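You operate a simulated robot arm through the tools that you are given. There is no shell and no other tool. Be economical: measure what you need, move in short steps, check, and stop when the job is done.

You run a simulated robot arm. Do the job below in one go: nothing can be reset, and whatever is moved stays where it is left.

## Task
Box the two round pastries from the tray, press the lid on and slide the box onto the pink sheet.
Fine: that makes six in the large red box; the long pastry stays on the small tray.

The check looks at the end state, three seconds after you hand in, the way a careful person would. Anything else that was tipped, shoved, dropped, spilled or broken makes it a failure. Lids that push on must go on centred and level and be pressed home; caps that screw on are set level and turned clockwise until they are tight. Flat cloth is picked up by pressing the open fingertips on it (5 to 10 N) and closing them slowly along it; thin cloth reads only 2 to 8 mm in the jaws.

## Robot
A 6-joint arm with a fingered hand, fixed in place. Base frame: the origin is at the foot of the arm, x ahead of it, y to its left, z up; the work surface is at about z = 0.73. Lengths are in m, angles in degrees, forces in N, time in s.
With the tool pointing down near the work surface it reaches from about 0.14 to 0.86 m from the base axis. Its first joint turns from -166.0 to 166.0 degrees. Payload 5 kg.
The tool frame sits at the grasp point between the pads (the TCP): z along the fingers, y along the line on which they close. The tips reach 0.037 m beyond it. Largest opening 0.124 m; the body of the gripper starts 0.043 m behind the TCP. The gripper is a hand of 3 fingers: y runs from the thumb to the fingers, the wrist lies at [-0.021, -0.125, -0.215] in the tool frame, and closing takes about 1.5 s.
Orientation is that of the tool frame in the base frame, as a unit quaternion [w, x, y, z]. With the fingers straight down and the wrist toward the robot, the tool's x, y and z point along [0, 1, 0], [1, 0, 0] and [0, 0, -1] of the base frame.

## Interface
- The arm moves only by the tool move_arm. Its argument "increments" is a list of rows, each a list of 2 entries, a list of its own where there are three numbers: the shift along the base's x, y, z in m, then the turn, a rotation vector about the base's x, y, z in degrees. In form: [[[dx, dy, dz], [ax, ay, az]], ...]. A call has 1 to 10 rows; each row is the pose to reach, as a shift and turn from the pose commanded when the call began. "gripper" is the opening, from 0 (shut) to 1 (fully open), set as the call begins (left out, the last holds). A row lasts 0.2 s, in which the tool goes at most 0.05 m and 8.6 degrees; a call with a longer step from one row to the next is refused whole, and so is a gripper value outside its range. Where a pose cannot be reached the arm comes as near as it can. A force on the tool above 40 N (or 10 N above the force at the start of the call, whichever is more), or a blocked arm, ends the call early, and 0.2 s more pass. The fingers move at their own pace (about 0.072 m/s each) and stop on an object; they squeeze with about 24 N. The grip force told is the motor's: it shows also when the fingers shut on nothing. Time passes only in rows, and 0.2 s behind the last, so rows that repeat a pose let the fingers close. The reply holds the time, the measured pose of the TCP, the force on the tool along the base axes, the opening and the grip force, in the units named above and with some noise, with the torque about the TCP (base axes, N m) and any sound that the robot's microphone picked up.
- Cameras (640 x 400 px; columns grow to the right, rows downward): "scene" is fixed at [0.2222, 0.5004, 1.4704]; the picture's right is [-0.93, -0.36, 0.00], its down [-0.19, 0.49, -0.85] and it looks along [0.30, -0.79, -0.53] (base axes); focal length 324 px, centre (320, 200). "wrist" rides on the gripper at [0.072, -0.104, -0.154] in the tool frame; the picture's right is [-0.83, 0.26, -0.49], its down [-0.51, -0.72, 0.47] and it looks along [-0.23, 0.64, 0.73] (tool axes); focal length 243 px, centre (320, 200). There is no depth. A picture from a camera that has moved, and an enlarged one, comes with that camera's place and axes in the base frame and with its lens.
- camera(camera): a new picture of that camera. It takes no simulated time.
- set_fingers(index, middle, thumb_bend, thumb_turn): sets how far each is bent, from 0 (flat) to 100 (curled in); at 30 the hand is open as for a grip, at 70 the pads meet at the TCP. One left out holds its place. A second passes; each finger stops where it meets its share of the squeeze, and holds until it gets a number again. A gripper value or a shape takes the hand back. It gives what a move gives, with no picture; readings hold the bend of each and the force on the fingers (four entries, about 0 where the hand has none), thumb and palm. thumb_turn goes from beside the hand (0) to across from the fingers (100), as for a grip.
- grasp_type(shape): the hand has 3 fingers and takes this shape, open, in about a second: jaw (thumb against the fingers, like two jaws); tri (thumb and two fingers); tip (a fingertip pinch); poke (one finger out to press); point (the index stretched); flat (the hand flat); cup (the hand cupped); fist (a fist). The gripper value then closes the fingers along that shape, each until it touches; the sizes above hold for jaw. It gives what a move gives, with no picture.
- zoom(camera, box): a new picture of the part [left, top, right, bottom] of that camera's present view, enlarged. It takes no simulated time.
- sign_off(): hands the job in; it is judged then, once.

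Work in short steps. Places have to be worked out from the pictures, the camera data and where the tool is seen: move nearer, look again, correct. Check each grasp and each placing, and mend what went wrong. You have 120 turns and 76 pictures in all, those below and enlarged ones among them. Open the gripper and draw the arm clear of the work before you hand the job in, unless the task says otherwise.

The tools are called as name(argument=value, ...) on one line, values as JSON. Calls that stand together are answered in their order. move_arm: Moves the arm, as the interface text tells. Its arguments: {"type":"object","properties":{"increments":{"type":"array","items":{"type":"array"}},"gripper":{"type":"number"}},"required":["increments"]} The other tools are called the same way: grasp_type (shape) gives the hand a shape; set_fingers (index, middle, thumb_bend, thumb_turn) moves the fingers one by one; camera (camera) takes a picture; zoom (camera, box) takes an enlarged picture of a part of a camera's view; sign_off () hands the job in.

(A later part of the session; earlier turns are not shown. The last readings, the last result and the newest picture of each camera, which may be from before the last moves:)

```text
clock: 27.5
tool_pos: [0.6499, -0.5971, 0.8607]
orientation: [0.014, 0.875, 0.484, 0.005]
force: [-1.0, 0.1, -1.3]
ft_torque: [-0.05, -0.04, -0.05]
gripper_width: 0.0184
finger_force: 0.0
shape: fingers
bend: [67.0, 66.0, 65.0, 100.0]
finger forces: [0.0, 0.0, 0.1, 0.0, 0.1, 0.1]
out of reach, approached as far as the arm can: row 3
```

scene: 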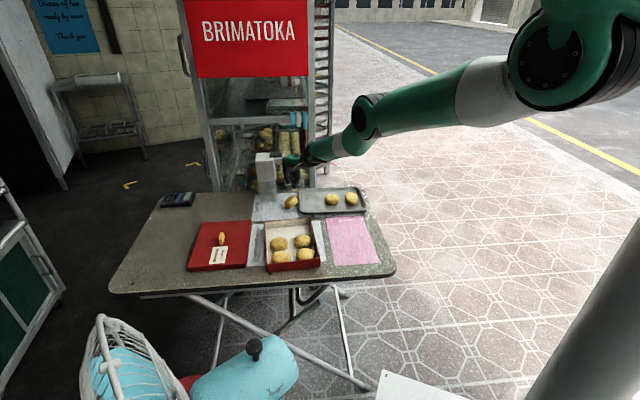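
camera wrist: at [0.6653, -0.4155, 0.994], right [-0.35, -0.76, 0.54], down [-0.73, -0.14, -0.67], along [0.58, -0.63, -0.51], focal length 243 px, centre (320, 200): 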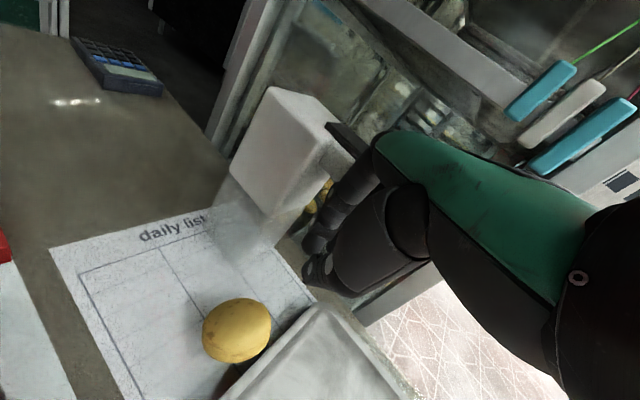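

Now a downward step combined with an inward draw, staying above the tray.

move_arm(increments=[[[0, 0, -0.03], [0, 0, 0]], [[-0.015, 0.014, -0.055], [0, 0, 0]], [[-0.04, 0.037, -0.05], [0, 0, 0]]])

```text
clock: 28.3
tool_pos: [0.6226, -0.5769, 0.8005]
orientation: [0.013, 0.875, 0.484, 0.005]
force: [1.0, 0.3, -0.2]
ft_torque: [0.0, 0.02, 0.02]
gripper_width: 0.0187
finger_force: 0.0
shape: fingers
bend: [67.0, 66.0, 65.0, 100.0]
finger forces: [0.0, 0.0, 0.1, 0.0, 0.0, 0.0]
out of reach, approached as far as the arm can: row 1, 2, 3
```

Closer to where it should be, at radius 0.85. I test a pull toward +y, away from the sesame pastry.

move_arm(increments=[[[0.0, 0.015, 0.0], [0, 0, 0]], [[-0.005, 0.035, 0.0], [0, 0, 0]]])

zoom(camera="scene", box=[200, 40, 640, 240])

```text
clock: 28.9
tool_pos: [0.6317, -0.5589, 0.7849]
orientation: [0.013, 0.876, 0.483, 0.005]
force: [0.2, -0.5, 0.1]
ft_torque: [0.01, 0.01, 0.01]
gripper_width: 0.0187
finger_force: 0.1
shape: fingers
bend: [67.0, 66.0, 65.0, 100.0]
finger forces: [0.0, 0.0, 0.1, 0.0, 0.0, 0.0]
out of reach, approached as far as the arm can: row 1, 2
```

```text
1.45 times, centred on (420, 140) of scene
camera zoom: at [0.2222, 0.5004, 1.4704], right [-0.93, -0.36, 0.0], down [-0.19, 0.49, -0.85], along [0.3, -0.79, -0.53], focal length 471 px, centre (174, 287)
```

zoom: 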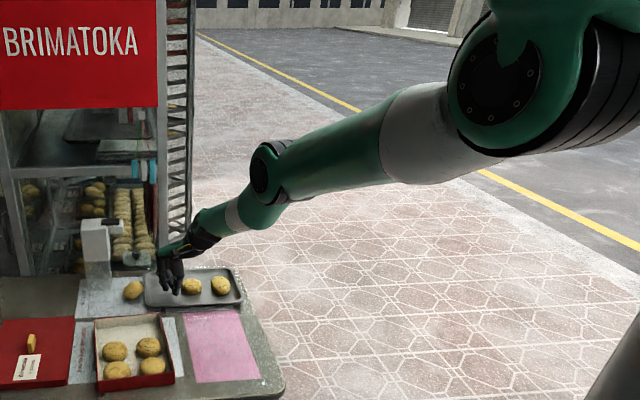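

The picture suggests the elbow is now bent upward, whereas at the start it hung below. So I need to rise, stretched, to flip it back; I do it with the hand tilted inward so the fingers stay clear of the display.

move_arm(increments=[[[0, 0, 0.04], [3.5, 5.6, 0]], [[0, 0, 0.085], [7, 11, 0]], [[0, 0, 0.13], [10.5, 17, 0]], [[0, 0, 0.175], [14, 22, 0]], [[0, 0, 0.22], [14, 22, 0]]])

```text
clock: 30.1
tool_pos: [0.6317, -0.5596, 1.007]
orientation: [-0.188, 0.855, 0.472, -0.103]
force: [0.3, 0.1, 0.3]
ft_torque: [0.02, -0.02, 0.01]
gripper_width: 0.0188
finger_force: 0.1
shape: fingers
bend: [67.0, 66.0, 65.0, 100.0]
finger forces: [0.1, 0.1, 0.0, 0.0, 0.1, 0.0]
out of reach, approached as far as the arm can: row 1, 2, 4
```

It now follows the commands. I test drawing inward.

move_arm(increments=[[[-0.025, 0.022, 0.02], [0, 0, 0]], [[-0.05, 0.045, 0.03], [0, 0, 0]], [[-0.08, 0.07, 0.03], [0, 0, 0]]])

camera(camera="scene")

```text
clock: 30.9
tool_pos: [0.6299, -0.5655, 1.0197]
orientation: [-0.186, 0.855, 0.473, -0.102]
force: [-0.3, 0.1, 0.4]
ft_torque: [0.02, 0.02, 0.03]
gripper_width: 0.0188
finger_force: 0.1
shape: fingers
bend: [67.0, 66.0, 65.0, 100.0]
finger forces: [0.0, 0.0, 0.1, 0.1, 0.0, 0.0]
out of reach, approached as far as the arm can: row 1, 2, 3
```

```text
37 pictures are left
```

scene: 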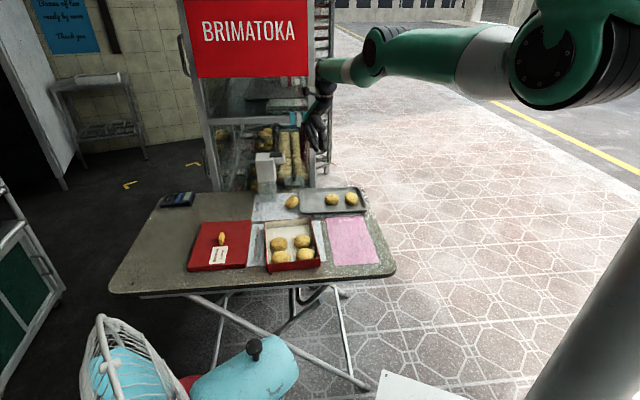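

Still the same stretched branch. I keep rising with the arm stretched, where there is free space, to swing the forearm past straight.

move_arm(increments=[[[0, 0.0, 0.045], [0, 0, 0]], [[0, 0.0, 0.09], [0, 0, 0]], [[0, 0, 0.135], [0, 0, 0]], [[0, 0, 0.18], [0, 0, 0]], [[0, 0, 0.22], [0, 0, 0]], [[-0.03, 0.025, 0.24], [0, 0, 0]], [[-0.06, 0.05, 0.26], [0, 0, 0]]])

```text
clock: 32.5
tool_pos: [0.634, -0.5731, 1.264]
orientation: [-0.187, 0.855, 0.473, -0.104]
force: [0.6, 0.0, 0.9]
ft_torque: [-0.02, 0.04, 0.01]
gripper_width: 0.0187
finger_force: 0.2
shape: fingers
bend: [67.0, 66.0, 65.0, 100.0]
finger forces: [0.0, 0.0, 0.1, 0.1, 0.0, 0.0]
out of reach, approached as far as the arm can: row 1, 2, 3, 4, 5, 6, 7
```

I try stretching outward slightly and then moving up and inward, so that the elbow can cross its straight position.

move_arm(increments=[[[0.03, -0.025, 0.0], [0, 0, 0]], [[0.03, -0.025, 0.0], [0, 0, 0]], [[0.01, -0.01, 0.04], [0, 0, 0]], [[-0.02, 0.016, 0.07], [0, 0, 0]], [[-0.05, 0.04, 0.1], [0, 0, 0]], [[-0.08, 0.065, 0.12], [0, 0, 0]]])

camera(camera="scene")

```text
clock: 33.9
tool_pos: [0.6139, -0.5649, 1.3647]
orientation: [-0.187, 0.855, 0.473, -0.103]
force: [0.1, 0.1, -0.1]
ft_torque: [0.02, 0.01, -0.02]
gripper_width: 0.0189
finger_force: 0.1
shape: fingers
bend: [67.0, 66.0, 65.0, 100.0]
finger forces: [0.1, 0.0, 0.0, 0.1, 0.1, 0.0]
out of reach, approached as far as the arm can: row 1, 2, 3, 4, 5, 6
```

```text
36 pictures are left
```

scene: 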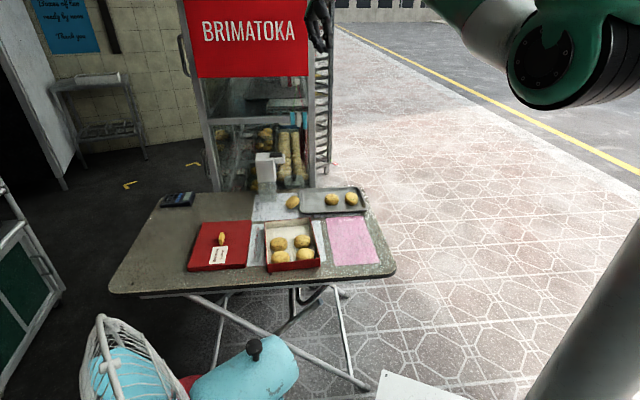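

Everything points to the elbow being pinned at a limit on the wrong side. I swing the arm sideways to the open street side, where I have room to stretch out and flip the elbow safely.

move_arm(increments=[[[-0.033, -0.033, 0], [0, 0, -3.25]], [[-0.068, -0.065, 0], [0, 0, -6.5]], [[-0.105, -0.095, 0], [0, 0, -9.75]], [[-0.143, -0.123, 0], [0, 0, -13]], [[-0.183, -0.149, 0], [0, 0, -16.25]], [[-0.224, -0.172, 0], [0, 0, -19.5]], [[-0.266, -0.193, 0], [0, 0, -22.75]], [[-0.31, -0.2115, 0], [0, 0, -26]], [[-0.354, -0.2275, 0], [0, 0, -29.25]], [[-0.398, -0.241, 0], [0, 0, -32.5]]])

```text
clock: 36.1
tool_pos: [0.2084, -0.7699, 1.3561]
orientation: [-0.205, 0.954, 0.214, -0.047]
force: [-0.6, 0.8, -0.3]
ft_torque: [0.01, -0.04, -0.04]
gripper_width: 0.0188
finger_force: 0.1
shape: fingers
bend: [67.0, 65.0, 65.0, 100.0]
finger forces: [0.1, 0.1, 0.0, 0.0, 0.1, 0.1]
out of reach, approached as far as the arm can: row 2, 3, 4, 5, 6, 7, 8, 9, 10
```

Now I stretch outward and up together in open space, still beyond reach, then draw inward.

move_arm(increments=[[[0.012, -0.048, 0.0], [0, 0, 0]], [[0.024, -0.096, 0.0], [0, 0, 0]], [[0.024, -0.096, 0.05], [0, 0, 0]], [[0.024, -0.096, 0.1], [0, 0, 0]], [[0.024, -0.096, 0.15], [0, 0, 0]], [[0.012, -0.05, 0.17], [0, 0, 0]], [[0, 0, 0.17], [0, 0, 0]], [[-0.012, 0.048, 0.17], [0, 0, 0]]])

camera(camera="wrist")

```text
refused: row 6 steps farther than a row can; nothing moved
```

```text
35 pictures are left
camera wrist: at [0.2608, -0.7116, 1.5381], right [-0.56, -0.75, 0.34], down [-0.82, 0.55, -0.13], along [-0.09, -0.35, -0.93], focal length 243 px, centre (320, 200)
```

wrist: 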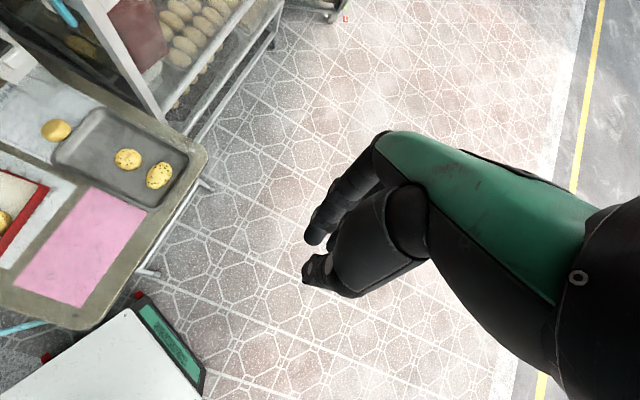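

Step size refused; I resend with smaller steps and no picture.

move_arm(increments=[[[0.012, -0.045, 0.0], [0, 0, 0]], [[0.022, -0.085, 0.0], [0, 0, 0]], [[0.022, -0.085, 0.045], [0, 0, 0]], [[0.022, -0.085, 0.09], [0, 0, 0]], [[0.022, -0.085, 0.135], [0, 0, 0]]])

move_arm(increments=[[[-0.01, 0.03, 0.0], [0, 0, 0]], [[-0.02, 0.06, 0.0], [0, 0, 0]], [[-0.03, 0.1, 0.0], [0, 0, 0]]])

```text
clock: 37.3
tool_pos: [0.2155, -0.7419, 1.4419]
orientation: [-0.206, 0.954, 0.214, -0.047]
force: [-0.7, 2.5, 1.0]
ft_torque: [-0.13, -0.04, -0.01]
gripper_width: 0.0188
finger_force: 0.1
shape: fingers
bend: [67.0, 66.0, 65.0, 100.0]
finger forces: [0.0, 0.0, 0.0, 0.0, 0.0, 0.0]
out of reach, approached as far as the arm can: row 1, 2, 3, 4, 5
```

```text
clock: 38.1
tool_pos: [0.1985, -0.7307, 1.4592]
orientation: [-0.207, 0.953, 0.214, -0.048]
force: [0.1, -0.2, -0.5]
ft_torque: [0.03, 0.04, -0.01]
gripper_width: 0.0191
finger_force: 0.1
shape: fingers
bend: [67.0, 66.0, 65.0, 100.0]
finger forces: [0.0, 0.0, 0.0, 0.0, 0.0, 0.1]
out of reach, approached as far as the arm can: row 1, 2, 3
```

The TCP is sliding on a sphere around the shoulder, so the elbow is held at its limit. I straighten it by reaching outward, and then take a tangential upward step to swing it over.

move_arm(increments=[[[0.0105, -0.0386, 0], [0, 0, 0]], [[0.0105, -0.0386, 0], [0, 0, 0]], [[0.0105, -0.0386, 0], [0, 0, 0]]])

move_arm(increments=[[[-0.0054, 0.0198, 0.043], [0, 0, 0]], [[-0.0118, 0.0434, 0.085], [0, 0, 0]], [[-0.022, 0.082, 0.105], [0, 0, 0]]])

```text
clock: 38.9
tool_pos: [0.2042, -0.7404, 1.4482]
orientation: [-0.206, 0.954, 0.215, -0.048]
force: [-1.1, 0.1, 0.6]
ft_torque: [0.02, 0.01, 0.04]
gripper_width: 0.0187
finger_force: 0.1
shape: fingers
bend: [67.0, 65.0, 65.0, 100.0]
finger forces: [0.0, 0.0, 0.1, 0.1, 0.0, 0.0]
out of reach, approached as far as the arm can: row 1, 2, 3
```

```text
clock: 39.7
tool_pos: [0.1888, -0.6935, 1.5526]
orientation: [-0.209, 0.953, 0.215, -0.047]
force: [-0.4, -0.6, -0.5]
ft_torque: [0.04, 0.02, 0.0]
gripper_width: 0.0186
finger_force: 0.1
shape: fingers
bend: [67.0, 65.0, 65.0, 100.0]
finger forces: [0.0, 0.1, 0.0, 0.1, 0.0, 0.0]
out of reach, approached as far as the arm can: row 2, 3
```

A tangential step succeeded once, but inward motion is still blocked, so perhaps a wrist joint is the one at its limit. In free space I test turning the hand about the vertical.

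move_arm(increments=[[[0, 0, 0], [0, 0, 8]], [[0, 0, 0], [0, 0, 16]], [[0, 0, 0], [0, 0, 24]], [[-0.005, 0.02, 0], [0, 0, 32]], [[-0.01, 0.04, 0], [0, 0, 40]]])

move_arm(increments=[[[0, 0, -0.03], [-7, 0, 0]], [[0, 0.0, -0.06], [-14, 0, 0]], [[0, 0.02, -0.09], [-20, 0, 0]], [[0, 0.05, -0.12], [-20, 0, 0]]])

```text
clock: 40.9
tool_pos: [0.1833, -0.6737, 1.5546]
orientation: [-0.186, 0.857, 0.47, -0.103]
force: [0.5, 0.0, 0.8]
ft_torque: [-0.01, -0.02, -0.02]
gripper_width: 0.0187
finger_force: 0.0
shape: fingers
bend: [67.0, 66.0, 65.0, 100.0]
finger forces: [0.0, 0.0, 0.0, 0.0, 0.0, 0.0]
out of reach, approached as far as the arm can: row 2, 3, 5
```

```text
clock: 41.9
tool_pos: [0.1919, -0.7203, 1.6275]
orientation: [-0.036, 0.877, 0.444, -0.182]
force: [0.0, -0.2, -0.4]
ft_torque: [0.02, 0.03, 0.02]
gripper_width: 0.0187
finger_force: 0.0
shape: fingers
bend: [67.0, 66.0, 65.0, 100.0]
finger forces: [0.1, 0.0, 0.0, 0.1, 0.1, 0.1]
out of reach, approached as far as the arm can: row 1, 2, 3, 4
```

All results fit an elbow that flips the wrong way when lifted while straight. So I try the opposite in free space: stretched outward while moving down, then inward.

move_arm(increments=[[[0.01, -0.035, -0.03], [0, 0, 0]], [[0.02, -0.07, -0.06], [0, 0, 0]], [[0.03, -0.1, -0.1], [0, 0, 0]], [[0.035, -0.12, -0.145], [0, 0, 0]], [[0.04, -0.14, -0.19], [0, 0, 0]], [[0.042, -0.15, -0.235], [0, 0, 0]], [[0.042, -0.155, -0.28], [0, 0, 0]], [[0.042, -0.155, -0.325], [0, 0, 0]]])

move_arm(increments=[[[0, 0.0, -0.03], [0, 0, 0]], [[-0.008, 0.03, -0.05], [0, 0, 0]], [[-0.018, 0.07, -0.06], [0, 0, 0]]])

```text
refused: row 3 steps farther than a row can; nothing moved
```

```text
clock: 42.7
tool_pos: [0.1882, -0.7194, 1.6272]
orientation: [-0.035, 0.876, 0.444, -0.182]
force: [-0.5, 0.4, 0.2]
ft_torque: [0.01, 0.01, -0.03]
gripper_width: 0.0187
finger_force: 0.0
shape: fingers
bend: [67.0, 66.0, 65.0, 100.0]
finger forces: [0.0, 0.1, 0.1, 0.1, 0.1, 0.0]
out of reach, approached as far as the arm can: row 1, 2, 3
```

Resending the stretched-downward sweep with legal step sizes.

move_arm(increments=[[[0.01, -0.035, -0.03], [0, 0, 0]], [[0.02, -0.065, -0.06], [0, 0, 0]], [[0.028, -0.09, -0.1], [0, 0, 0]], [[0.032, -0.108, -0.145], [0, 0, 0]], [[0.036, -0.125, -0.19], [0, 0, 0]], [[0.038, -0.135, -0.235], [0, 0, 0]], [[0.038, -0.14, -0.28], [0, 0, 0]], [[0.038, -0.14, -0.325], [0, 0, 0]]])

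move_arm(increments=[[[0, 0.0, -0.03], [0, 0, 0]], [[-0.008, 0.03, -0.05], [0, 0, 0]], [[-0.018, 0.065, -0.06], [0, 0, 0]]])

```text
clock: 44.5
tool_pos: [0.2222, -0.8493, 1.3009]
orientation: [-0.034, 0.877, 0.444, -0.182]
force: [-0.5, -0.2, 0.6]
ft_torque: [0.02, -0.02, -0.02]
gripper_width: 0.0186
finger_force: 0.1
shape: fingers
bend: [67.0, 66.0, 65.0, 100.0]
finger forces: [0.2, 0.1, 0.0, 0.0, 0.0, 0.0]
out of reach, approached as far as the arm can: row 1, 2, 3, 4, 5, 6, 7, 8
```

```text
clock: 45.3
tool_pos: [0.2162, -0.8536, 1.2502]
orientation: [-0.036, 0.876, 0.445, -0.181]
force: [-0.1, -0.4, -0.2]
ft_torque: [0.04, 0.0, 0.02]
gripper_width: 0.0187
finger_force: 0.1
shape: fingers
bend: [67.0, 66.0, 65.0, 100.0]
finger forces: [0.0, 0.0, 0.0, 0.0, 0.1, 0.1]
out of reach, approached as far as the arm can: row 2, 3
```

Still on the sphere. I look at the arm's shape from the scene camera now that it is lower.

camera(camera="scene")

```text
34 pictures are left
```

scene: 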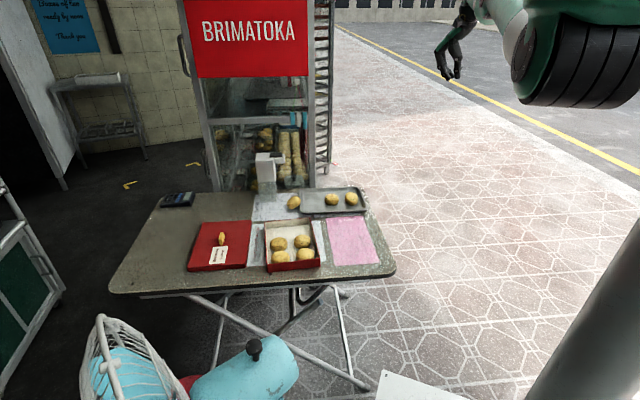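

Reviewing all moves, the only ones that "reached" were when the hand pitched inward. I exploit that: pitch the fingers inward toward the robot while drawing in and slightly down.

move_arm(increments=[[[-0.008, 0.031, -0.012], [7.7, 2.1, 0]], [[-0.017, 0.064, -0.02], [15.4, 4.2, 0]], [[-0.027, 0.099, -0.028], [23.1, 6.3, 0]], [[-0.037, 0.135, -0.034], [30.8, 8.4, 0]], [[-0.048, 0.175, -0.036], [38.5, 10.5, 0]]])

move_arm(increments=[[[-0.008, 0.03, -0.01], [0, 0, 0]], [[-0.016, 0.06, -0.02], [0, 0, 0]]])

```text
clock: 46.5
tool_pos: [0.1713, -0.6914, 1.2158]
orientation: [-0.363, 0.795, 0.474, -0.103]
force: [-0.1, -0.8, -0.8]
ft_torque: [-0.02, -0.03, 0.02]
gripper_width: 0.0188
finger_force: 0.1
shape: fingers
bend: [67.0, 66.0, 65.0, 100.0]
finger forces: [0.1, 0.0, 0.0, 0.0, 0.0, 0.0]
out of reach, approached as far as the arm can: row 4, 5
```

```text
clock: 47.1
tool_pos: [0.1662, -0.6926, 1.2063]
orientation: [-0.363, 0.796, 0.474, -0.102]
force: [0.3, -0.6, 0.8]
ft_torque: [-0.02, 0.01, 0.05]
gripper_width: 0.0189
finger_force: 0.0
shape: fingers
bend: [67.0, 66.0, 65.0, 100.0]
finger forces: [0.2, 0.0, 0.0, 0.0, 0.0, 0.0]
out of reach, approached as far as the arm can: row 1, 2
```

Pure translation still stalls, but orientation is always honoured. I use a large outward pitch of the hand in free space, which should force the elbow to take part of the rotation.

move_arm(increments=[[[0, 0, 0], [-7.7, -2.1, 0]], [[0, 0, 0], [-15.4, -4.2, 0]], [[0, 0, 0], [-23.1, -6.3, 0]], [[0, 0, 0], [-30.8, -8.4, 0]], [[0, 0, 0], [-38.5, -10.5, 0]], [[0, 0, 0], [-46.2, -12.6, 0]], [[0, 0, 0], [-53.9, -14.7, 0]], [[0, 0, 0], [-61.6, -16.8, 0]], [[0, 0, 0], [-69.3, -18.9, 0]], [[0, 0, 0], [-77, -21, 0]]])

move_arm(increments=[[[-0.008, 0.03, 0], [-7.7, -2.1, 0]], [[-0.016, 0.06, 0], [-15.4, -4.2, 0]], [[-0.024, 0.09, 0], [-23.1, -6.3, 0]], [[-0.032, 0.12, 0], [-30.8, -8.4, 0]], [[-0.04, 0.15, 0], [-38.5, -10.5, 0]]])

```text
clock: 49.3
tool_pos: [0.1821, -0.8766, 1.4249]
orientation: [0.064, 0.882, 0.423, -0.197]
force: [0.5, -0.8, -1.0]
ft_torque: [0.11, 0.06, -0.05]
gripper_width: 0.0187
finger_force: 0.1
shape: fingers
bend: [67.0, 65.0, 65.0, 100.0]
finger forces: [0.1, 0.0, 0.1, 0.0, 0.0, 0.0]
out of reach, approached as far as the arm can: row 1, 2, 3, 4, 5, 6, 7, 8, 9, 10
```

```text
clock: 50.5
tool_pos: [0.1326, -0.8739, 1.7753]
orientation: [0.384, 0.827, 0.329, -0.244]
force: [0.2, -3.5, -1.9]
ft_torque: [0.0, -0.04, -0.01]
gripper_width: 0.0186
finger_force: 0.0
shape: fingers
bend: [67.0, 65.0, 65.0, 100.0]
finger forces: [0.1, 0.0, 0.0, 0.1, 0.0, 0.0]
out of reach, approached as far as the arm can: row 1, 2, 3, 4, 5
```

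I test whether it now follows an inward-down command.

move_arm(increments=[[[-0.005, 0.02, -0.02], [0, 0, 0]], [[-0.01, 0.05, -0.05], [0, 0, 0]], [[-0.015, 0.08, -0.08], [0, 0, 0]], [[-0.02, 0.11, -0.11], [0, 0, 0]]])

```text
clock: 51.5
tool_pos: [0.1194, -0.8682, 1.7849]
orientation: [0.391, 0.825, 0.325, -0.246]
force: [0.3, 0.0, -1.4]
ft_torque: [0.0, 0.02, -0.01]
gripper_width: 0.0188
finger_force: 0.1
shape: fingers
bend: [67.0, 65.0, 65.0, 100.0]
finger forces: [0.1, 0.0, 0.0, 0.1, 0.1, 0.0]
out of reach, approached as far as the arm can: row 1, 2, 3, 4
```

Not yet. I continue the outward pitch further, to reach the wrist's limit and load the elbow.

move_arm(increments=[[[0, 0, 0], [-7.7, -2.1, 0]], [[0, 0, 0], [-15.4, -4.2, 0]], [[0, 0, 0], [-23.1, -6.3, 0]], [[0, 0, 0], [-30.8, -8.4, 0]], [[0, 0, 0], [-38.5, -10.5, 0]], [[0, 0, 0], [-46.2, -12.6, 0]], [[0, 0, 0], [-53.9, -14.7, 0]], [[0, 0, 0], [-61.6, -16.8, 0]]])

move_arm(increments=[[[0, 0.03, -0.02], [0, 0, 0]], [[0, 0.06, -0.04], [0, 0, 0]], [[0, 0.09, -0.07], [0, 0, 0]]])

```text
clock: 53.3
tool_pos: [0.1209, -0.8661, 1.7858]
orientation: [0.786, 0.548, 0.115, -0.262]
force: [-0.8, 3.2, 2.1]
ft_torque: [0.17, 0.02, 0.04]
gripper_width: 0.0187
finger_force: 0.1
shape: fingers
bend: [67.0, 66.0, 65.0, 100.0]
finger forces: [0.0, 0.0, 0.1, 0.0, 0.0, 0.0]
out of reach, approached as far as the arm can: row 1, 2, 3, 4, 8
```

```text
clock: 54.1
tool_pos: [0.1202, -0.779, 1.7111]
orientation: [0.785, 0.551, 0.114, -0.261]
force: [0.0, -0.2, -0.2]
ft_torque: [0.0, -0.02, -0.03]
gripper_width: 0.0188
finger_force: 0.2
shape: fingers
bend: [67.0, 66.0, 65.0, 100.0]
finger forces: [0.0, 0.1, 0.1, 0.0, 0.0, 0.0]
```

It follows fully now: the elbow is free. I draw further inward to bend it well before turning the hand back down.

move_arm(increments=[[[0.01, 0.035, -0.03], [0, 0, 0]], [[0.02, 0.065, -0.06], [0, 0, 0]], [[0.03, 0.09, -0.1], [0, 0, 0]], [[0.04, 0.11, -0.14], [0, 0, 0]], [[0.06, 0.13, -0.18], [0, 0, 0]], [[0.08, 0.15, -0.22], [0, 0, 0]]])

```text
clock: 55.5
tool_pos: [0.2022, -0.6293, 1.4902]
orientation: [0.785, 0.55, 0.117, -0.26]
force: [0.6, -0.2, 0.2]
ft_torque: [-0.01, 0.02, 0.05]
gripper_width: 0.0188
finger_force: 0.1
shape: fingers
bend: [67.0, 66.0, 65.0, 100.0]
finger forces: [0.0, 0.1, 0.0, 0.0, 0.0, 0.1]
```

Now I rotate the hand back to pointing down, about 112° in total, in two calls.

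move_arm(increments=[[[0, 0, -0.01], [7.95, -0.86, 0]], [[0, 0, -0.02], [15.9, -1.7, 0]], [[0, 0, -0.03], [23.85, -2.6, 0]], [[0, 0, -0.05], [31.8, -3.4, 0]], [[0, 0, -0.07], [39.75, -4.3, 0]], [[0, 0, -0.09], [47.7, -5.2, 0]], [[0, 0, -0.11], [55.65, -6.0, 0]], [[0, 0, -0.13], [63.6, -6.9, 0]], [[0, 0, -0.15], [71.55, -7.7, 0]], [[0, 0, -0.17], [79.5, -8.6, 0]]])

move_arm(increments=[[[0, 0, -0.01], [7.95, -0.86, 0]], [[0, 0, -0.02], [15.9, -1.7, 0]], [[0, 0, -0.03], [23.85, -2.6, 0]], [[0, 0, -0.03], [31.8, -3.4, 0]]])

```text
clock: 57.7
tool_pos: [0.2015, -0.6312, 1.3199]
orientation: [0.256, 0.941, 0.201, -0.088]
force: [-0.2, 0.8, 0.6]
ft_torque: [-0.01, -0.01, 0.01]
gripper_width: 0.019
finger_force: 0.0
shape: fingers
bend: [67.0, 66.0, 65.0, 100.0]
finger forces: [0.0, 0.0, 0.0, 0.0, 0.1, 0.0]
out of reach, approached as far as the arm can: row 1
```

```text
clock: 58.7
tool_pos: [0.2065, -0.6627, 1.2702]
orientation: [-0.004, 0.978, 0.21, 0.0]
force: [-0.3, 0.9, -0.2]
ft_torque: [-0.01, 0.03, -0.02]
gripper_width: 0.0191
finger_force: 0.0
shape: fingers
bend: [67.0, 66.0, 65.0, 100.0]
finger forces: [0.1, 0.1, 0.1, 0.0, 0.1, 0.0]
out of reach, approached as far as the arm can: row 3, 4
```

Nearly vertical, but the last bit is limited again, this time well inside reach. I look at the arm's shape.

camera(camera="scene")

```text
33 pictures are left
```

scene: 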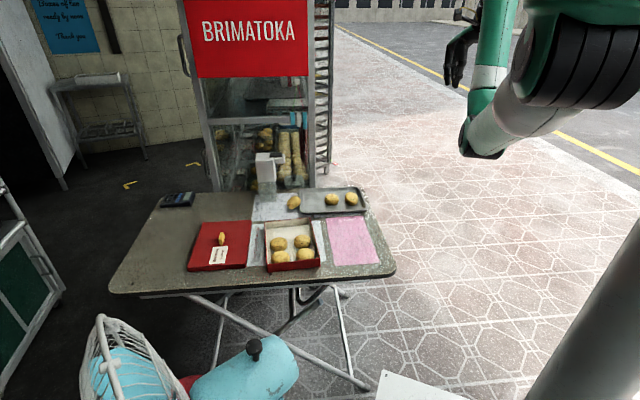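

The elbow hangs below again, as at the start; the arm is healthy, just too folded there. I swing out and around to the area above the table at safe height.

move_arm(increments=[[[0.035, -0.01, -0.02], [0, 0, 0]], [[0.075, -0.01, -0.045], [0, 0, 0]], [[0.115, -0.003, -0.07], [0, 0, 0]], [[0.155, 0.01, -0.095], [0, 0, 0]], [[0.193, 0.03, -0.12], [0, 0, 0]], [[0.23, 0.055, -0.14], [0, 0, 0]], [[0.262, 0.08, -0.165], [0, 0, 0]], [[0.29, 0.11, -0.185], [0, 0, 0]], [[0.31, 0.145, -0.205], [0, 0, 0]]])

camera(camera="wrist")

```text
clock: 60.7
tool_pos: [0.5176, -0.5171, 1.064]
orientation: [-0.005, 0.978, 0.209, -0.002]
force: [0.4, -0.8, -0.5]
ft_torque: [0.06, -0.01, 0.0]
gripper_width: 0.0189
finger_force: 0.0
shape: fingers
bend: [67.0, 66.0, 65.0, 100.0]
finger forces: [0.0, 0.0, 0.1, 0.1, 0.0, 0.1]
```

```text
32 pictures are left
camera wrist: at [0.5419, -0.3937, 1.2185], right [-0.65, -0.58, 0.49], down [-0.76, 0.45, -0.46], along [0.05, -0.67, -0.74], focal length 243 px, centre (320, 200)
```

wrist: 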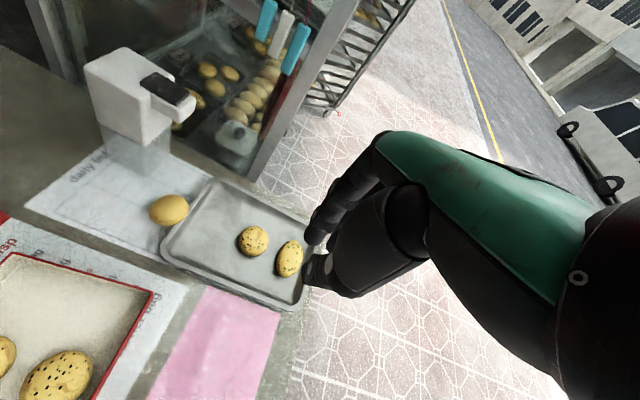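

Fully recovered. The plain pastry now sits at about (0.72,-0.52), leaning at the tray's left edge, which is too far to grasp comfortably. I'll hook it from behind with a stretched finger and draw it closer, so I check the "point" shape.

grasp_type(shape="point")

zoom(camera="wrist", box=[140, 100, 460, 300])

zoom(camera="scene", box=[250, 120, 390, 220])

```text
clock: 61.6
tool_pos: [0.5167, -0.5162, 1.0638]
orientation: [-0.004, 0.978, 0.209, -0.001]
force: [0.4, 0.7, -0.4]
ft_torque: [-0.01, -0.03, 0.0]
gripper_width: 0.1191
finger_force: 0.0
shape: point
bend: [19.0, 100.0, 99.0, 87.0]
finger forces: [0.0, 0.1, 0.1, 0.0, 0.1, 0.0]
```

```text
2.00 times, centred on (300, 200) of wrist
camera zoom: at [0.5416, -0.394, 1.2187], right [-0.65, -0.58, 0.49], down [-0.76, 0.45, -0.46], along [0.05, -0.67, -0.74], focal length 485 px, centre (360, 200)
```

zoom: 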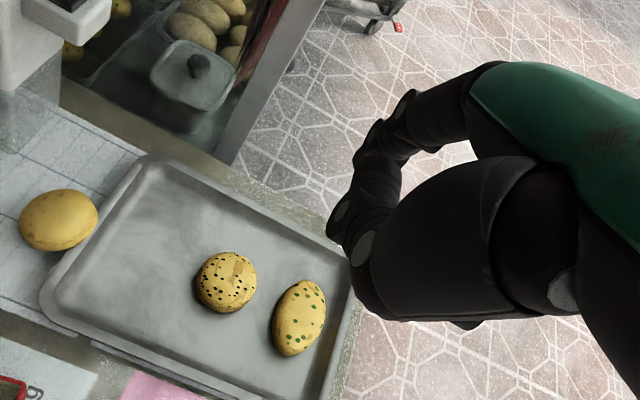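

```text
4.00 times, centred on (320, 170) of scene
camera zoom: at [0.2222, 0.5004, 1.4704], right [-0.93, -0.36, 0.0], down [-0.19, 0.49, -0.85], along [0.3, -0.79, -0.53], focal length 1295 px, centre (320, 320)
```

zoom: 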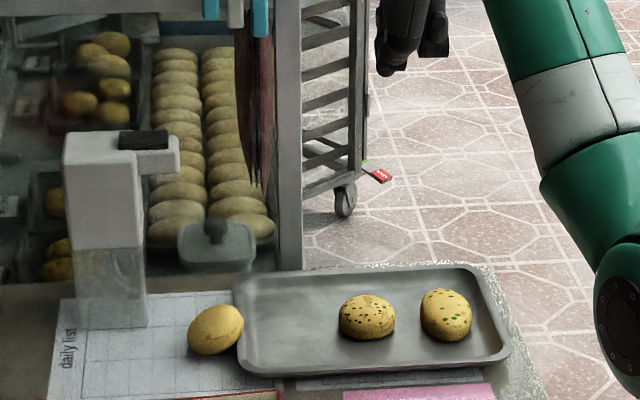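

Both cameras place the pastry at (0.7245,-0.519), radius 0.891. I'll use a 12° tilt, with fingers open behind it and the thumb half closed, keeping away from full stretch. First I set the fingers and turn the hand while moving above it.

set_fingers(index=30, middle=30, thumb_bend=55, thumb_turn=100)

move_arm(increments=[[[0.02, 0.01, -0.03], [0, 0, 6.4]], [[0.05, 0.02, -0.06], [0, 0, 12.8]], [[0.08, 0.03, -0.08], [0, 0, 19.2]], [[0.11, 0.035, -0.1], [0, 0, 25.7]], [[0.14, 0.035, -0.12], [0, 0, 25.7]]])

move_arm(increments=[[[0.01, -0.005, -0.01], [-3.9, -4.6, 0]], [[0.025, -0.01, -0.03], [-7.7, -9.2, 0]], [[0.043, -0.015, -0.06], [-7.7, -9.2, 0]]])

camera(camera="wrist")

```text
clock: 62.6
tool_pos: [0.5165, -0.5166, 1.0631]
orientation: [-0.004, 0.978, 0.21, -0.002]
force: [0.5, -0.3, 0.6]
ft_torque: [-0.05, 0.02, -0.07]
gripper_width: 0.0903
finger_force: 0.0
shape: fingers
bend: [30.0, 30.0, 55.0, 100.0]
finger forces: [0.0, 0.0, 0.0, 0.0, 0.0, 0.0]
```

```text
clock: 63.8
tool_pos: [0.6571, -0.4826, 0.9434]
orientation: [-0.004, 0.907, 0.422, -0.002]
force: [0.0, -0.3, 0.8]
ft_torque: [-0.01, -0.03, 0.01]
gripper_width: 0.09
finger_force: 0.0
shape: fingers
bend: [30.0, 30.0, 55.0, 100.0]
finger forces: [0.1, 0.0, 0.1, 0.1, 0.0, 0.0]
```

```text
clock: 64.6
tool_pos: [0.7019, -0.4956, 0.8839]
orientation: [0.091, 0.902, 0.419, 0.043]
force: [-0.1, -0.1, 0.2]
ft_torque: [0.0, 0.02, 0.01]
gripper_width: 0.0903
finger_force: 0.0
shape: fingers
bend: [30.0, 30.0, 55.0, 100.0]
finger forces: [0.1, 0.0, 0.0, 0.0, 0.0, 0.1]
```

```text
29 pictures are left
camera wrist: at [0.646, -0.3557, 1.0143], right [-0.41, -0.74, 0.54], down [-0.8, 0.01, -0.61], along [0.44, -0.68, -0.59], focal length 243 px, centre (320, 200)
```

wrist: 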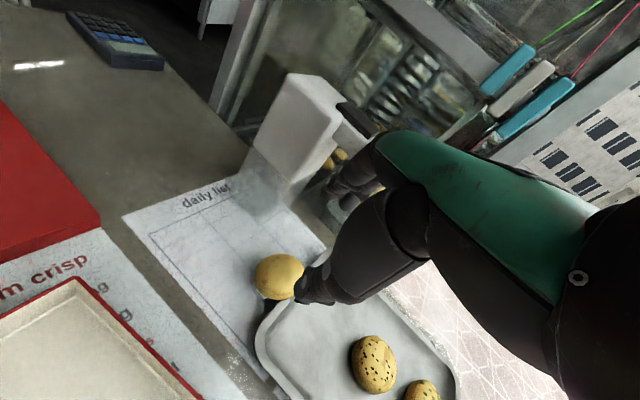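

The pastry is confirmed at (0.723,-0.517) and the dispenser is clear of the fingers. I descend to the grasp height.

move_arm(increments=[[[0, 0, -0.035], [0, 0, 0]], [[0, 0, -0.07], [0, 0, 0]], [[0, 0, -0.09], [0, 0, 0]], [[0, 0, -0.104], [0, 0, 0]]])

zoom(camera="wrist", box=[220, 150, 460, 350])

```text
clock: 65.6
tool_pos: [0.7065, -0.5009, 0.7995]
orientation: [0.1, 0.901, 0.419, 0.046]
force: [0.2, 0.7, 1.5]
ft_torque: [0.01, 0.01, 0.0]
gripper_width: 0.0897
finger_force: 1.4
shape: fingers
bend: [30.0, 30.0, 55.0, 100.0]
finger forces: [0.0, 0.1, 0.0, 0.0, 2.3, 0.0]
stopped in row 4: the force on the tool passed its limit at 49 N (the readings are from after the stop); the commanded pose is now the measured one
```

```text
2.00 times, centred on (340, 250) of wrist
camera zoom: at [0.6502, -0.3591, 0.9258], right [-0.42, -0.73, 0.54], down [-0.78, 0.0, -0.62], along [0.45, -0.68, -0.57], focal length 485 px, centre (280, 100)
```

zoom: 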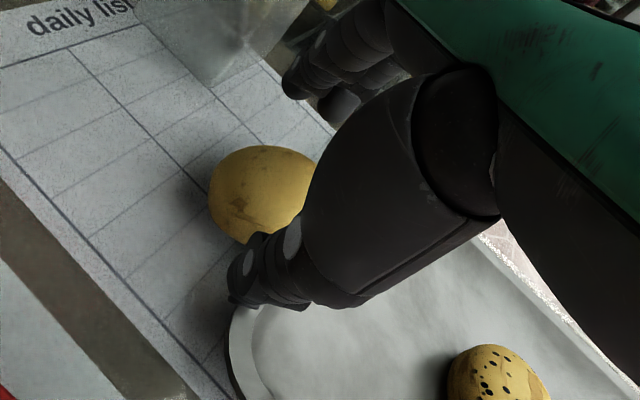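

The thumb came down on the tray rim, so I rise, turn the hand 10° so that the thumb lands off the tray, and shift a little left before descending again.

move_arm(increments=[[[0, 0, 0.025], [0, 0, 0]], [[0.0, 0.003, 0.025], [0, 0, -5]], [[0.001, 0.008, 0.025], [0, 0, -10]], [[0.001, 0.008, 0.005], [0, 0, -10]]])

zoom(camera="wrist", box=[220, 150, 460, 350])

```text
clock: 66.6
tool_pos: [0.7083, -0.4928, 0.8034]
orientation: [0.104, 0.935, 0.338, 0.039]
force: [0.5, 0.2, -0.6]
ft_torque: [-0.04, -0.02, 0.0]
gripper_width: 0.0897
finger_force: 0.0
shape: fingers
bend: [30.0, 30.0, 55.0, 100.0]
finger forces: [0.1, 0.0, 0.0, 0.0, 0.0, 0.0]
```

```text
2.00 times, centred on (340, 250) of wrist
camera zoom: at [0.677, -0.3433, 0.9302], right [-0.54, -0.65, 0.54], down [-0.77, 0.14, -0.62], along [0.33, -0.75, -0.57], focal length 485 px, centre (280, 100)
```

zoom: 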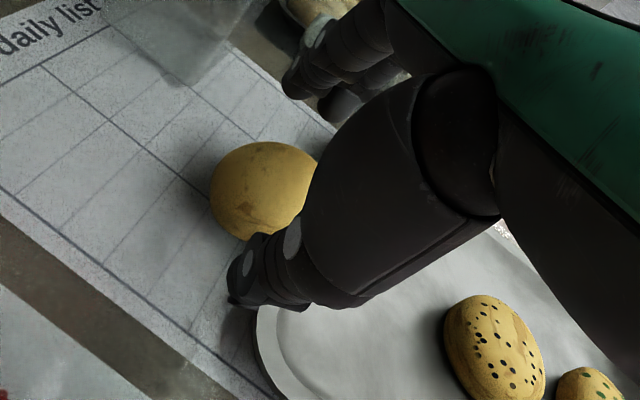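

Now the thumb is clear of the tray, and the pastry is centred 3 cm ahead of the tool, inside the open fingers. I descend the last 2.5 cm.

move_arm(increments=[[[0, 0, -0.015], [0, 0, 0]], [[0, 0, -0.025], [0, 0, 0]]])

set_fingers(index=52, middle=52)

zoom(camera="wrist", box=[220, 150, 460, 350])

```text
clock: 67.2
tool_pos: [0.7083, -0.4924, 0.7795]
orientation: [0.105, 0.934, 0.339, 0.04]
force: [-0.8, 0.6, 8.4]
ft_torque: [0.25, 0.2, 0.01]
gripper_width: 0.0907
finger_force: 3.8
shape: fingers
bend: [30.0, 30.0, 55.0, 100.0]
finger forces: [0.0, 0.1, 0.0, 0.0, 8.0, 0.1]
```

```text
clock: 68.2
tool_pos: [0.7074, -0.492, 0.7787]
orientation: [0.104, 0.934, 0.338, 0.039]
force: [1.4, 0.7, 16.3]
ft_torque: [0.47, 0.29, 0.04]
gripper_width: 0.0588
finger_force: 10.5
shape: fingers
bend: [51.0, 52.0, 55.0, 100.0]
finger forces: [1.8, 0.6, 0.0, 0.0, 17.5, 0.1]
```

```text
2.00 times, centred on (340, 250) of wrist
camera zoom: at [0.677, -0.3432, 0.9065], right [-0.54, -0.65, 0.54], down [-0.77, 0.14, -0.62], along [0.33, -0.75, -0.57], focal length 485 px, centre (280, 100)
```

zoom: 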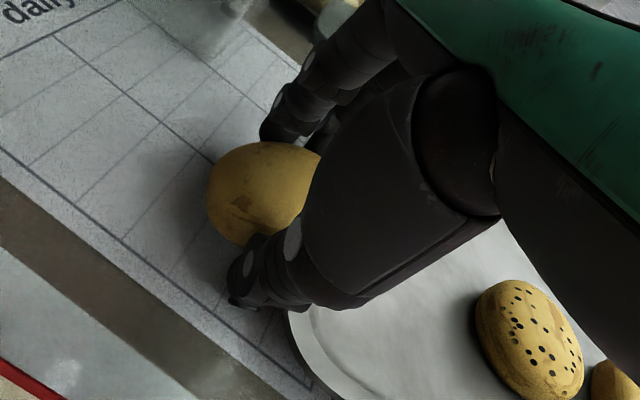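

The thumb presses lightly on the table (16 N) and the fingers have reached the pastry. I rise 3 mm and squeeze.

move_arm(increments=[[[0, 0, 0.003], [0, 0, 0]]])

set_fingers(index=70, middle=70, thumb_bend=70)

zoom(camera="wrist", box=[220, 150, 460, 350])

```text
clock: 68.6
tool_pos: [0.7067, -0.4921, 0.7784]
orientation: [0.102, 0.935, 0.338, 0.038]
force: [2.4, -1.4, 5.4]
ft_torque: [0.07, -0.03, 0.02]
gripper_width: 0.0583
finger_force: 4.6
shape: fingers
bend: [50.0, 51.0, 56.0, 100.0]
finger forces: [2.1, 0.8, 0.1, 0.0, 5.5, 0.1]
```

```text
clock: 69.6
tool_pos: [0.7058, -0.4923, 0.7788]
orientation: [0.103, 0.934, 0.339, 0.039]
force: [-0.5, -1.1, -0.1]
ft_torque: [-0.02, 0.02, 0.01]
gripper_width: 0.0525
finger_force: 17.0
shape: fingers
bend: [53.0, 57.0, 60.0, 100.0]
finger forces: [8.2, 8.5, 0.0, 0.0, 17.9, 0.0]
```

```text
2.00 times, centred on (340, 250) of wrist
camera zoom: at [0.6768, -0.343, 0.9076], right [-0.54, -0.65, 0.54], down [-0.77, 0.14, -0.62], along [0.33, -0.75, -0.58], focal length 485 px, centre (280, 100)
```

zoom: 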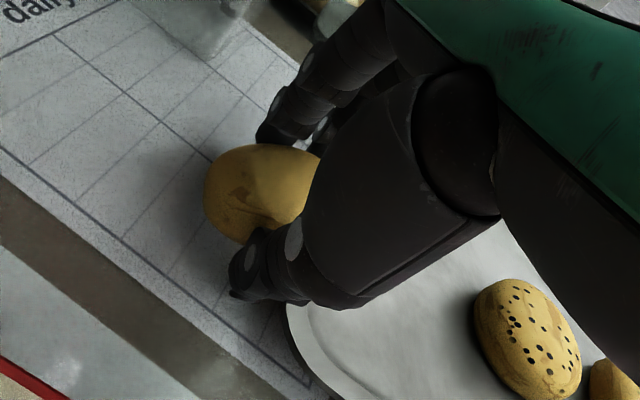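

A firm balanced grip (8/8.5/18 N). I lift gently, moving up and inward.

move_arm(increments=[[[-0.004, 0.004, 0.015], [0, 0, 0]], [[-0.012, 0.01, 0.035], [0, 0, 0]], [[-0.025, 0.02, 0.06], [0, 0, 0]]])

```text
clock: 70.4
tool_pos: [0.681, -0.4728, 0.8394]
orientation: [0.103, 0.935, 0.338, 0.037]
force: [0.5, -0.7, -1.2]
ft_torque: [-0.02, 0.05, 0.0]
gripper_width: 0.0525
finger_force: 17.2
shape: fingers
bend: [53.0, 57.0, 60.0, 100.0]
finger forces: [8.2, 8.6, 0.0, 0.0, 17.7, 0.1]
```

It holds. I carry it up and toward the box, aligning the hand with the box's long axis, and look.

move_arm(increments=[[[-0.01, 0.015, 0.04], [0, 0, 0]], [[-0.025, 0.045, 0.07], [0, 0, -2]], [[-0.04, 0.08, 0.09], [0, 0, -4.5]], [[-0.06, 0.115, 0.11], [0, 0, -6.5]], [[-0.081, 0.143, 0.11], [0, 0, -8.5]], [[-0.081, 0.143, 0.11], [0, 0, -8.5]]])

camera(camera="wrist")

```text
clock: 71.8
tool_pos: [0.6011, -0.3297, 0.9503]
orientation: [0.106, 0.957, 0.268, 0.03]
force: [0.4, -0.2, -1.1]
ft_torque: [0.0, 0.01, -0.03]
gripper_width: 0.0523
finger_force: 17.3
shape: fingers
bend: [53.0, 57.0, 60.0, 100.0]
finger forces: [8.2, 8.7, 0.0, 0.0, 17.5, 0.0]
```

```text
24 pictures are left
camera wrist: at [0.5931, -0.1771, 1.0785], right [-0.63, -0.56, 0.54], down [-0.74, 0.25, -0.62], along [0.21, -0.79, -0.57], focal length 243 px, centre (320, 200)
```

wrist: 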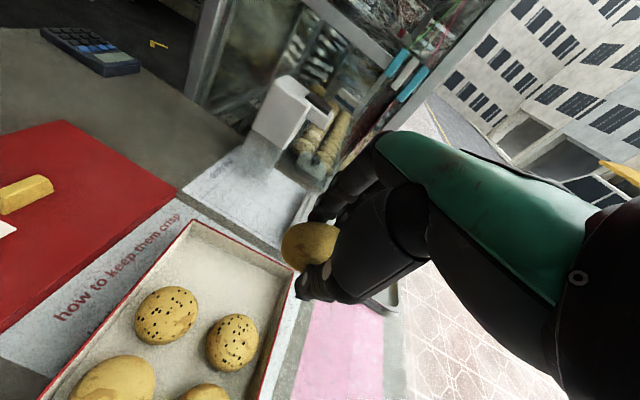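

The box's back row is empty: row centre at about (0.663,-0.342), roughly 7.7 cm deep and 16 cm wide. Because fingers would hit the back wall, I turn the hand 69° so it closes across the width, and go above the left slot.

move_arm(increments=[[[0.01, 0, 0], [0, 0, 7.7]], [[0.02, 0, 0], [0, 0, 15.4]], [[0.03, 0, 0], [0, 0, 23.1]], [[0.04, 0, 0], [0, 0, 30.8]], [[0.05, 0, 0], [0, 0, 38.5]], [[0.06, 0, 0], [0, 0, 46.2]], [[0.07, 0, 0], [0, 0, 53.9]], [[0.08, -0.001, 0], [0, 0, 61.6]], [[0.085, -0.001, -0.02], [0, 0, 69]], [[0.085, -0.001, -0.04], [0, 0, 69]]])

camera(camera="wrist")

zoom(camera="scene", box=[220, 180, 360, 280])

```text
clock: 74.0
tool_pos: [0.6846, -0.3302, 0.9102]
orientation: [0.07, 0.637, 0.763, 0.085]
force: [0.2, 0.1, -0.4]
ft_torque: [0.0, 0.03, 0.0]
gripper_width: 0.0522
finger_force: 17.1
shape: fingers
bend: [53.0, 57.0, 60.0, 100.0]
finger forces: [8.2, 8.6, 0.0, 0.1, 17.6, 0.0]
```

```text
23 pictures are left
camera wrist: at [0.5407, -0.2849, 1.0377], right [0.3, -0.79, 0.54], down [-0.5, -0.61, -0.62], along [0.81, -0.08, -0.57], focal length 243 px, centre (320, 200)
```

wrist: 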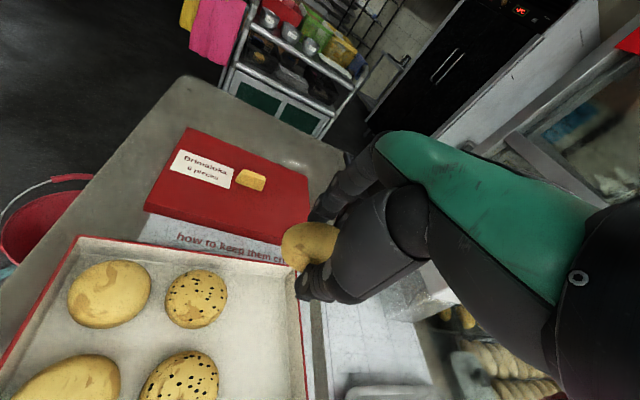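

```text
4.00 times, centred on (290, 230) of scene
camera zoom: at [0.2222, 0.5004, 1.4704], right [-0.93, -0.36, 0.0], down [-0.19, 0.49, -0.85], along [0.3, -0.79, -0.53], focal length 1295 px, centre (440, 80)
```

zoom: 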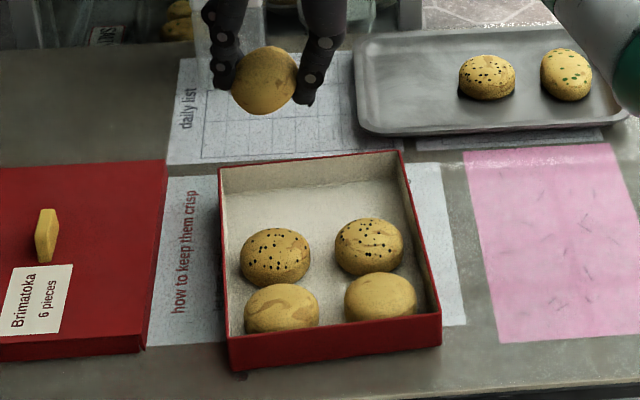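

The pastry is held over the left slot, tilted with its top toward the front, so it should settle flat. I lower it slowly toward the box floor.

move_arm(increments=[[[0, 0, -0.04], [0, 0, 0]], [[0, 0, -0.08], [0, 0, 0]], [[0, 0, -0.105], [0, 0, 0]], [[0, 0, -0.115], [0, 0, 0]]])

zoom(camera="scene", box=[240, 200, 340, 275])

```text
clock: 75.0
tool_pos: [0.6866, -0.3298, 0.7951]
orientation: [0.07, 0.636, 0.763, 0.085]
force: [0.0, 0.4, -1.3]
ft_torque: [0.01, -0.01, -0.02]
gripper_width: 0.0517
finger_force: 16.1
shape: fingers
bend: [53.0, 57.0, 60.0, 100.0]
finger forces: [8.0, 8.2, 0.0, 0.0, 16.0, 0.0]
```

```text
5.33 times, centred on (290, 238) of scene
camera zoom: at [0.2222, 0.5004, 1.4704], right [-0.93, -0.36, 0.0], down [-0.19, 0.49, -0.85], along [0.3, -0.79, -0.53], focal length 1727 px, centre (480, 0)
```

zoom: 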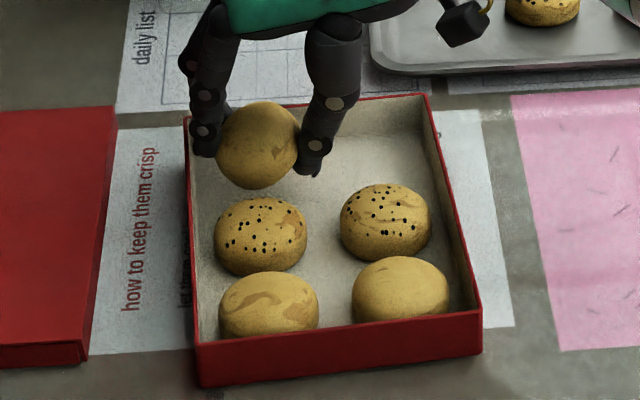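

Well placed above the slot. I lower another 7 mm, slightly right, then open mainly the thumb (the free side) and the fingers just a little.

move_arm(increments=[[[-0.004, -0.002, -0.004], [0, 0, 0]], [[-0.005, -0.003, -0.008], [0, 0, 0]]])

set_fingers(index=50, middle=53, thumb_bend=42)

zoom(camera="scene", box=[240, 200, 340, 275])

```text
clock: 75.6
tool_pos: [0.682, -0.3334, 0.7859]
orientation: [0.07, 0.637, 0.763, 0.084]
force: [-0.7, -0.1, -1.0]
ft_torque: [0.01, 0.01, -0.01]
gripper_width: 0.0513
finger_force: 15.7
shape: fingers
bend: [53.0, 57.0, 60.0, 100.0]
finger forces: [8.0, 8.2, 0.0, 0.0, 16.0, 0.0]
```

```text
clock: 76.6
tool_pos: [0.6817, -0.3331, 0.7886]
orientation: [0.07, 0.637, 0.763, 0.084]
force: [0.4, -0.6, 0.2]
ft_torque: [0.0, -0.04, 0.01]
gripper_width: 0.0792
finger_force: 0.0
shape: fingers
bend: [50.0, 53.0, 42.0, 99.0]
finger forces: [0.0, 0.1, 0.1, 0.0, 0.1, 0.1]
```

```text
5.33 times, centred on (290, 238) of scene
camera zoom: at [0.2222, 0.5004, 1.4704], right [-0.93, -0.36, 0.0], down [-0.19, 0.49, -0.85], along [0.3, -0.79, -0.53], focal length 1727 px, centre (480, 0)
```

zoom: 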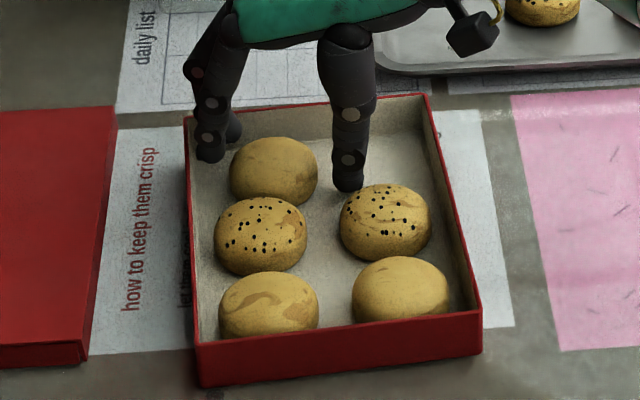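

The plain pastry lies flat in the left back slot. I lift the hand straight up and head back for the sesame pastry.

move_arm(increments=[[[0, 0, 0.04], [0, 0, 0]], [[0, 0, 0.085], [0, 0, 0]], [[0, 0, 0.13], [0, 0, 0]], [[-0.01, -0.01, 0.15], [0, 0, -8]], [[-0.02, -0.03, 0.15], [0, 0, -16]], [[-0.035, -0.055, 0.15], [0, 0, -24]], [[-0.05, -0.08, 0.15], [0, 0, -32]], [[-0.065, -0.11, 0.15], [0, 0, -40]], [[-0.08, -0.14, 0.15], [0, 0, -48]], [[-0.095, -0.17, 0.15], [0, 0, -56]]])

set_fingers(index=30, middle=30, thumb_bend=45)

camera(camera="wrist")

```text
clock: 78.8
tool_pos: [0.5866, -0.505, 0.9371]
orientation: [0.101, 0.921, 0.374, 0.043]
force: [0.0, 0.5, 0.2]
ft_torque: [0.01, 0.01, 0.01]
gripper_width: 0.0794
finger_force: 0.0
shape: fingers
bend: [50.0, 53.0, 42.0, 99.0]
finger forces: [0.1, 0.1, 0.1, 0.0, 0.0, 0.0]
```

```text
clock: 79.8
tool_pos: [0.5864, -0.5047, 0.9368]
orientation: [0.101, 0.92, 0.375, 0.042]
force: [0.3, -0.5, 0.0]
ft_torque: [0.03, 0.05, -0.01]
gripper_width: 0.1059
finger_force: 0.0
shape: fingers
bend: [30.0, 30.0, 45.0, 99.0]
finger forces: [0.0, 0.0, 0.0, 0.0, 0.1, 0.1]
```

```text
19 pictures are left
camera wrist: at [0.544, -0.3573, 1.0647], right [-0.49, -0.69, 0.54], down [-0.78, 0.08, -0.62], along [0.38, -0.72, -0.57], focal length 243 px, centre (320, 200)
```

wrist: 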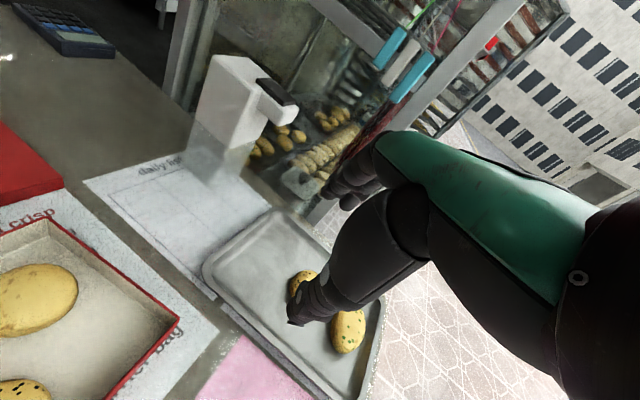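

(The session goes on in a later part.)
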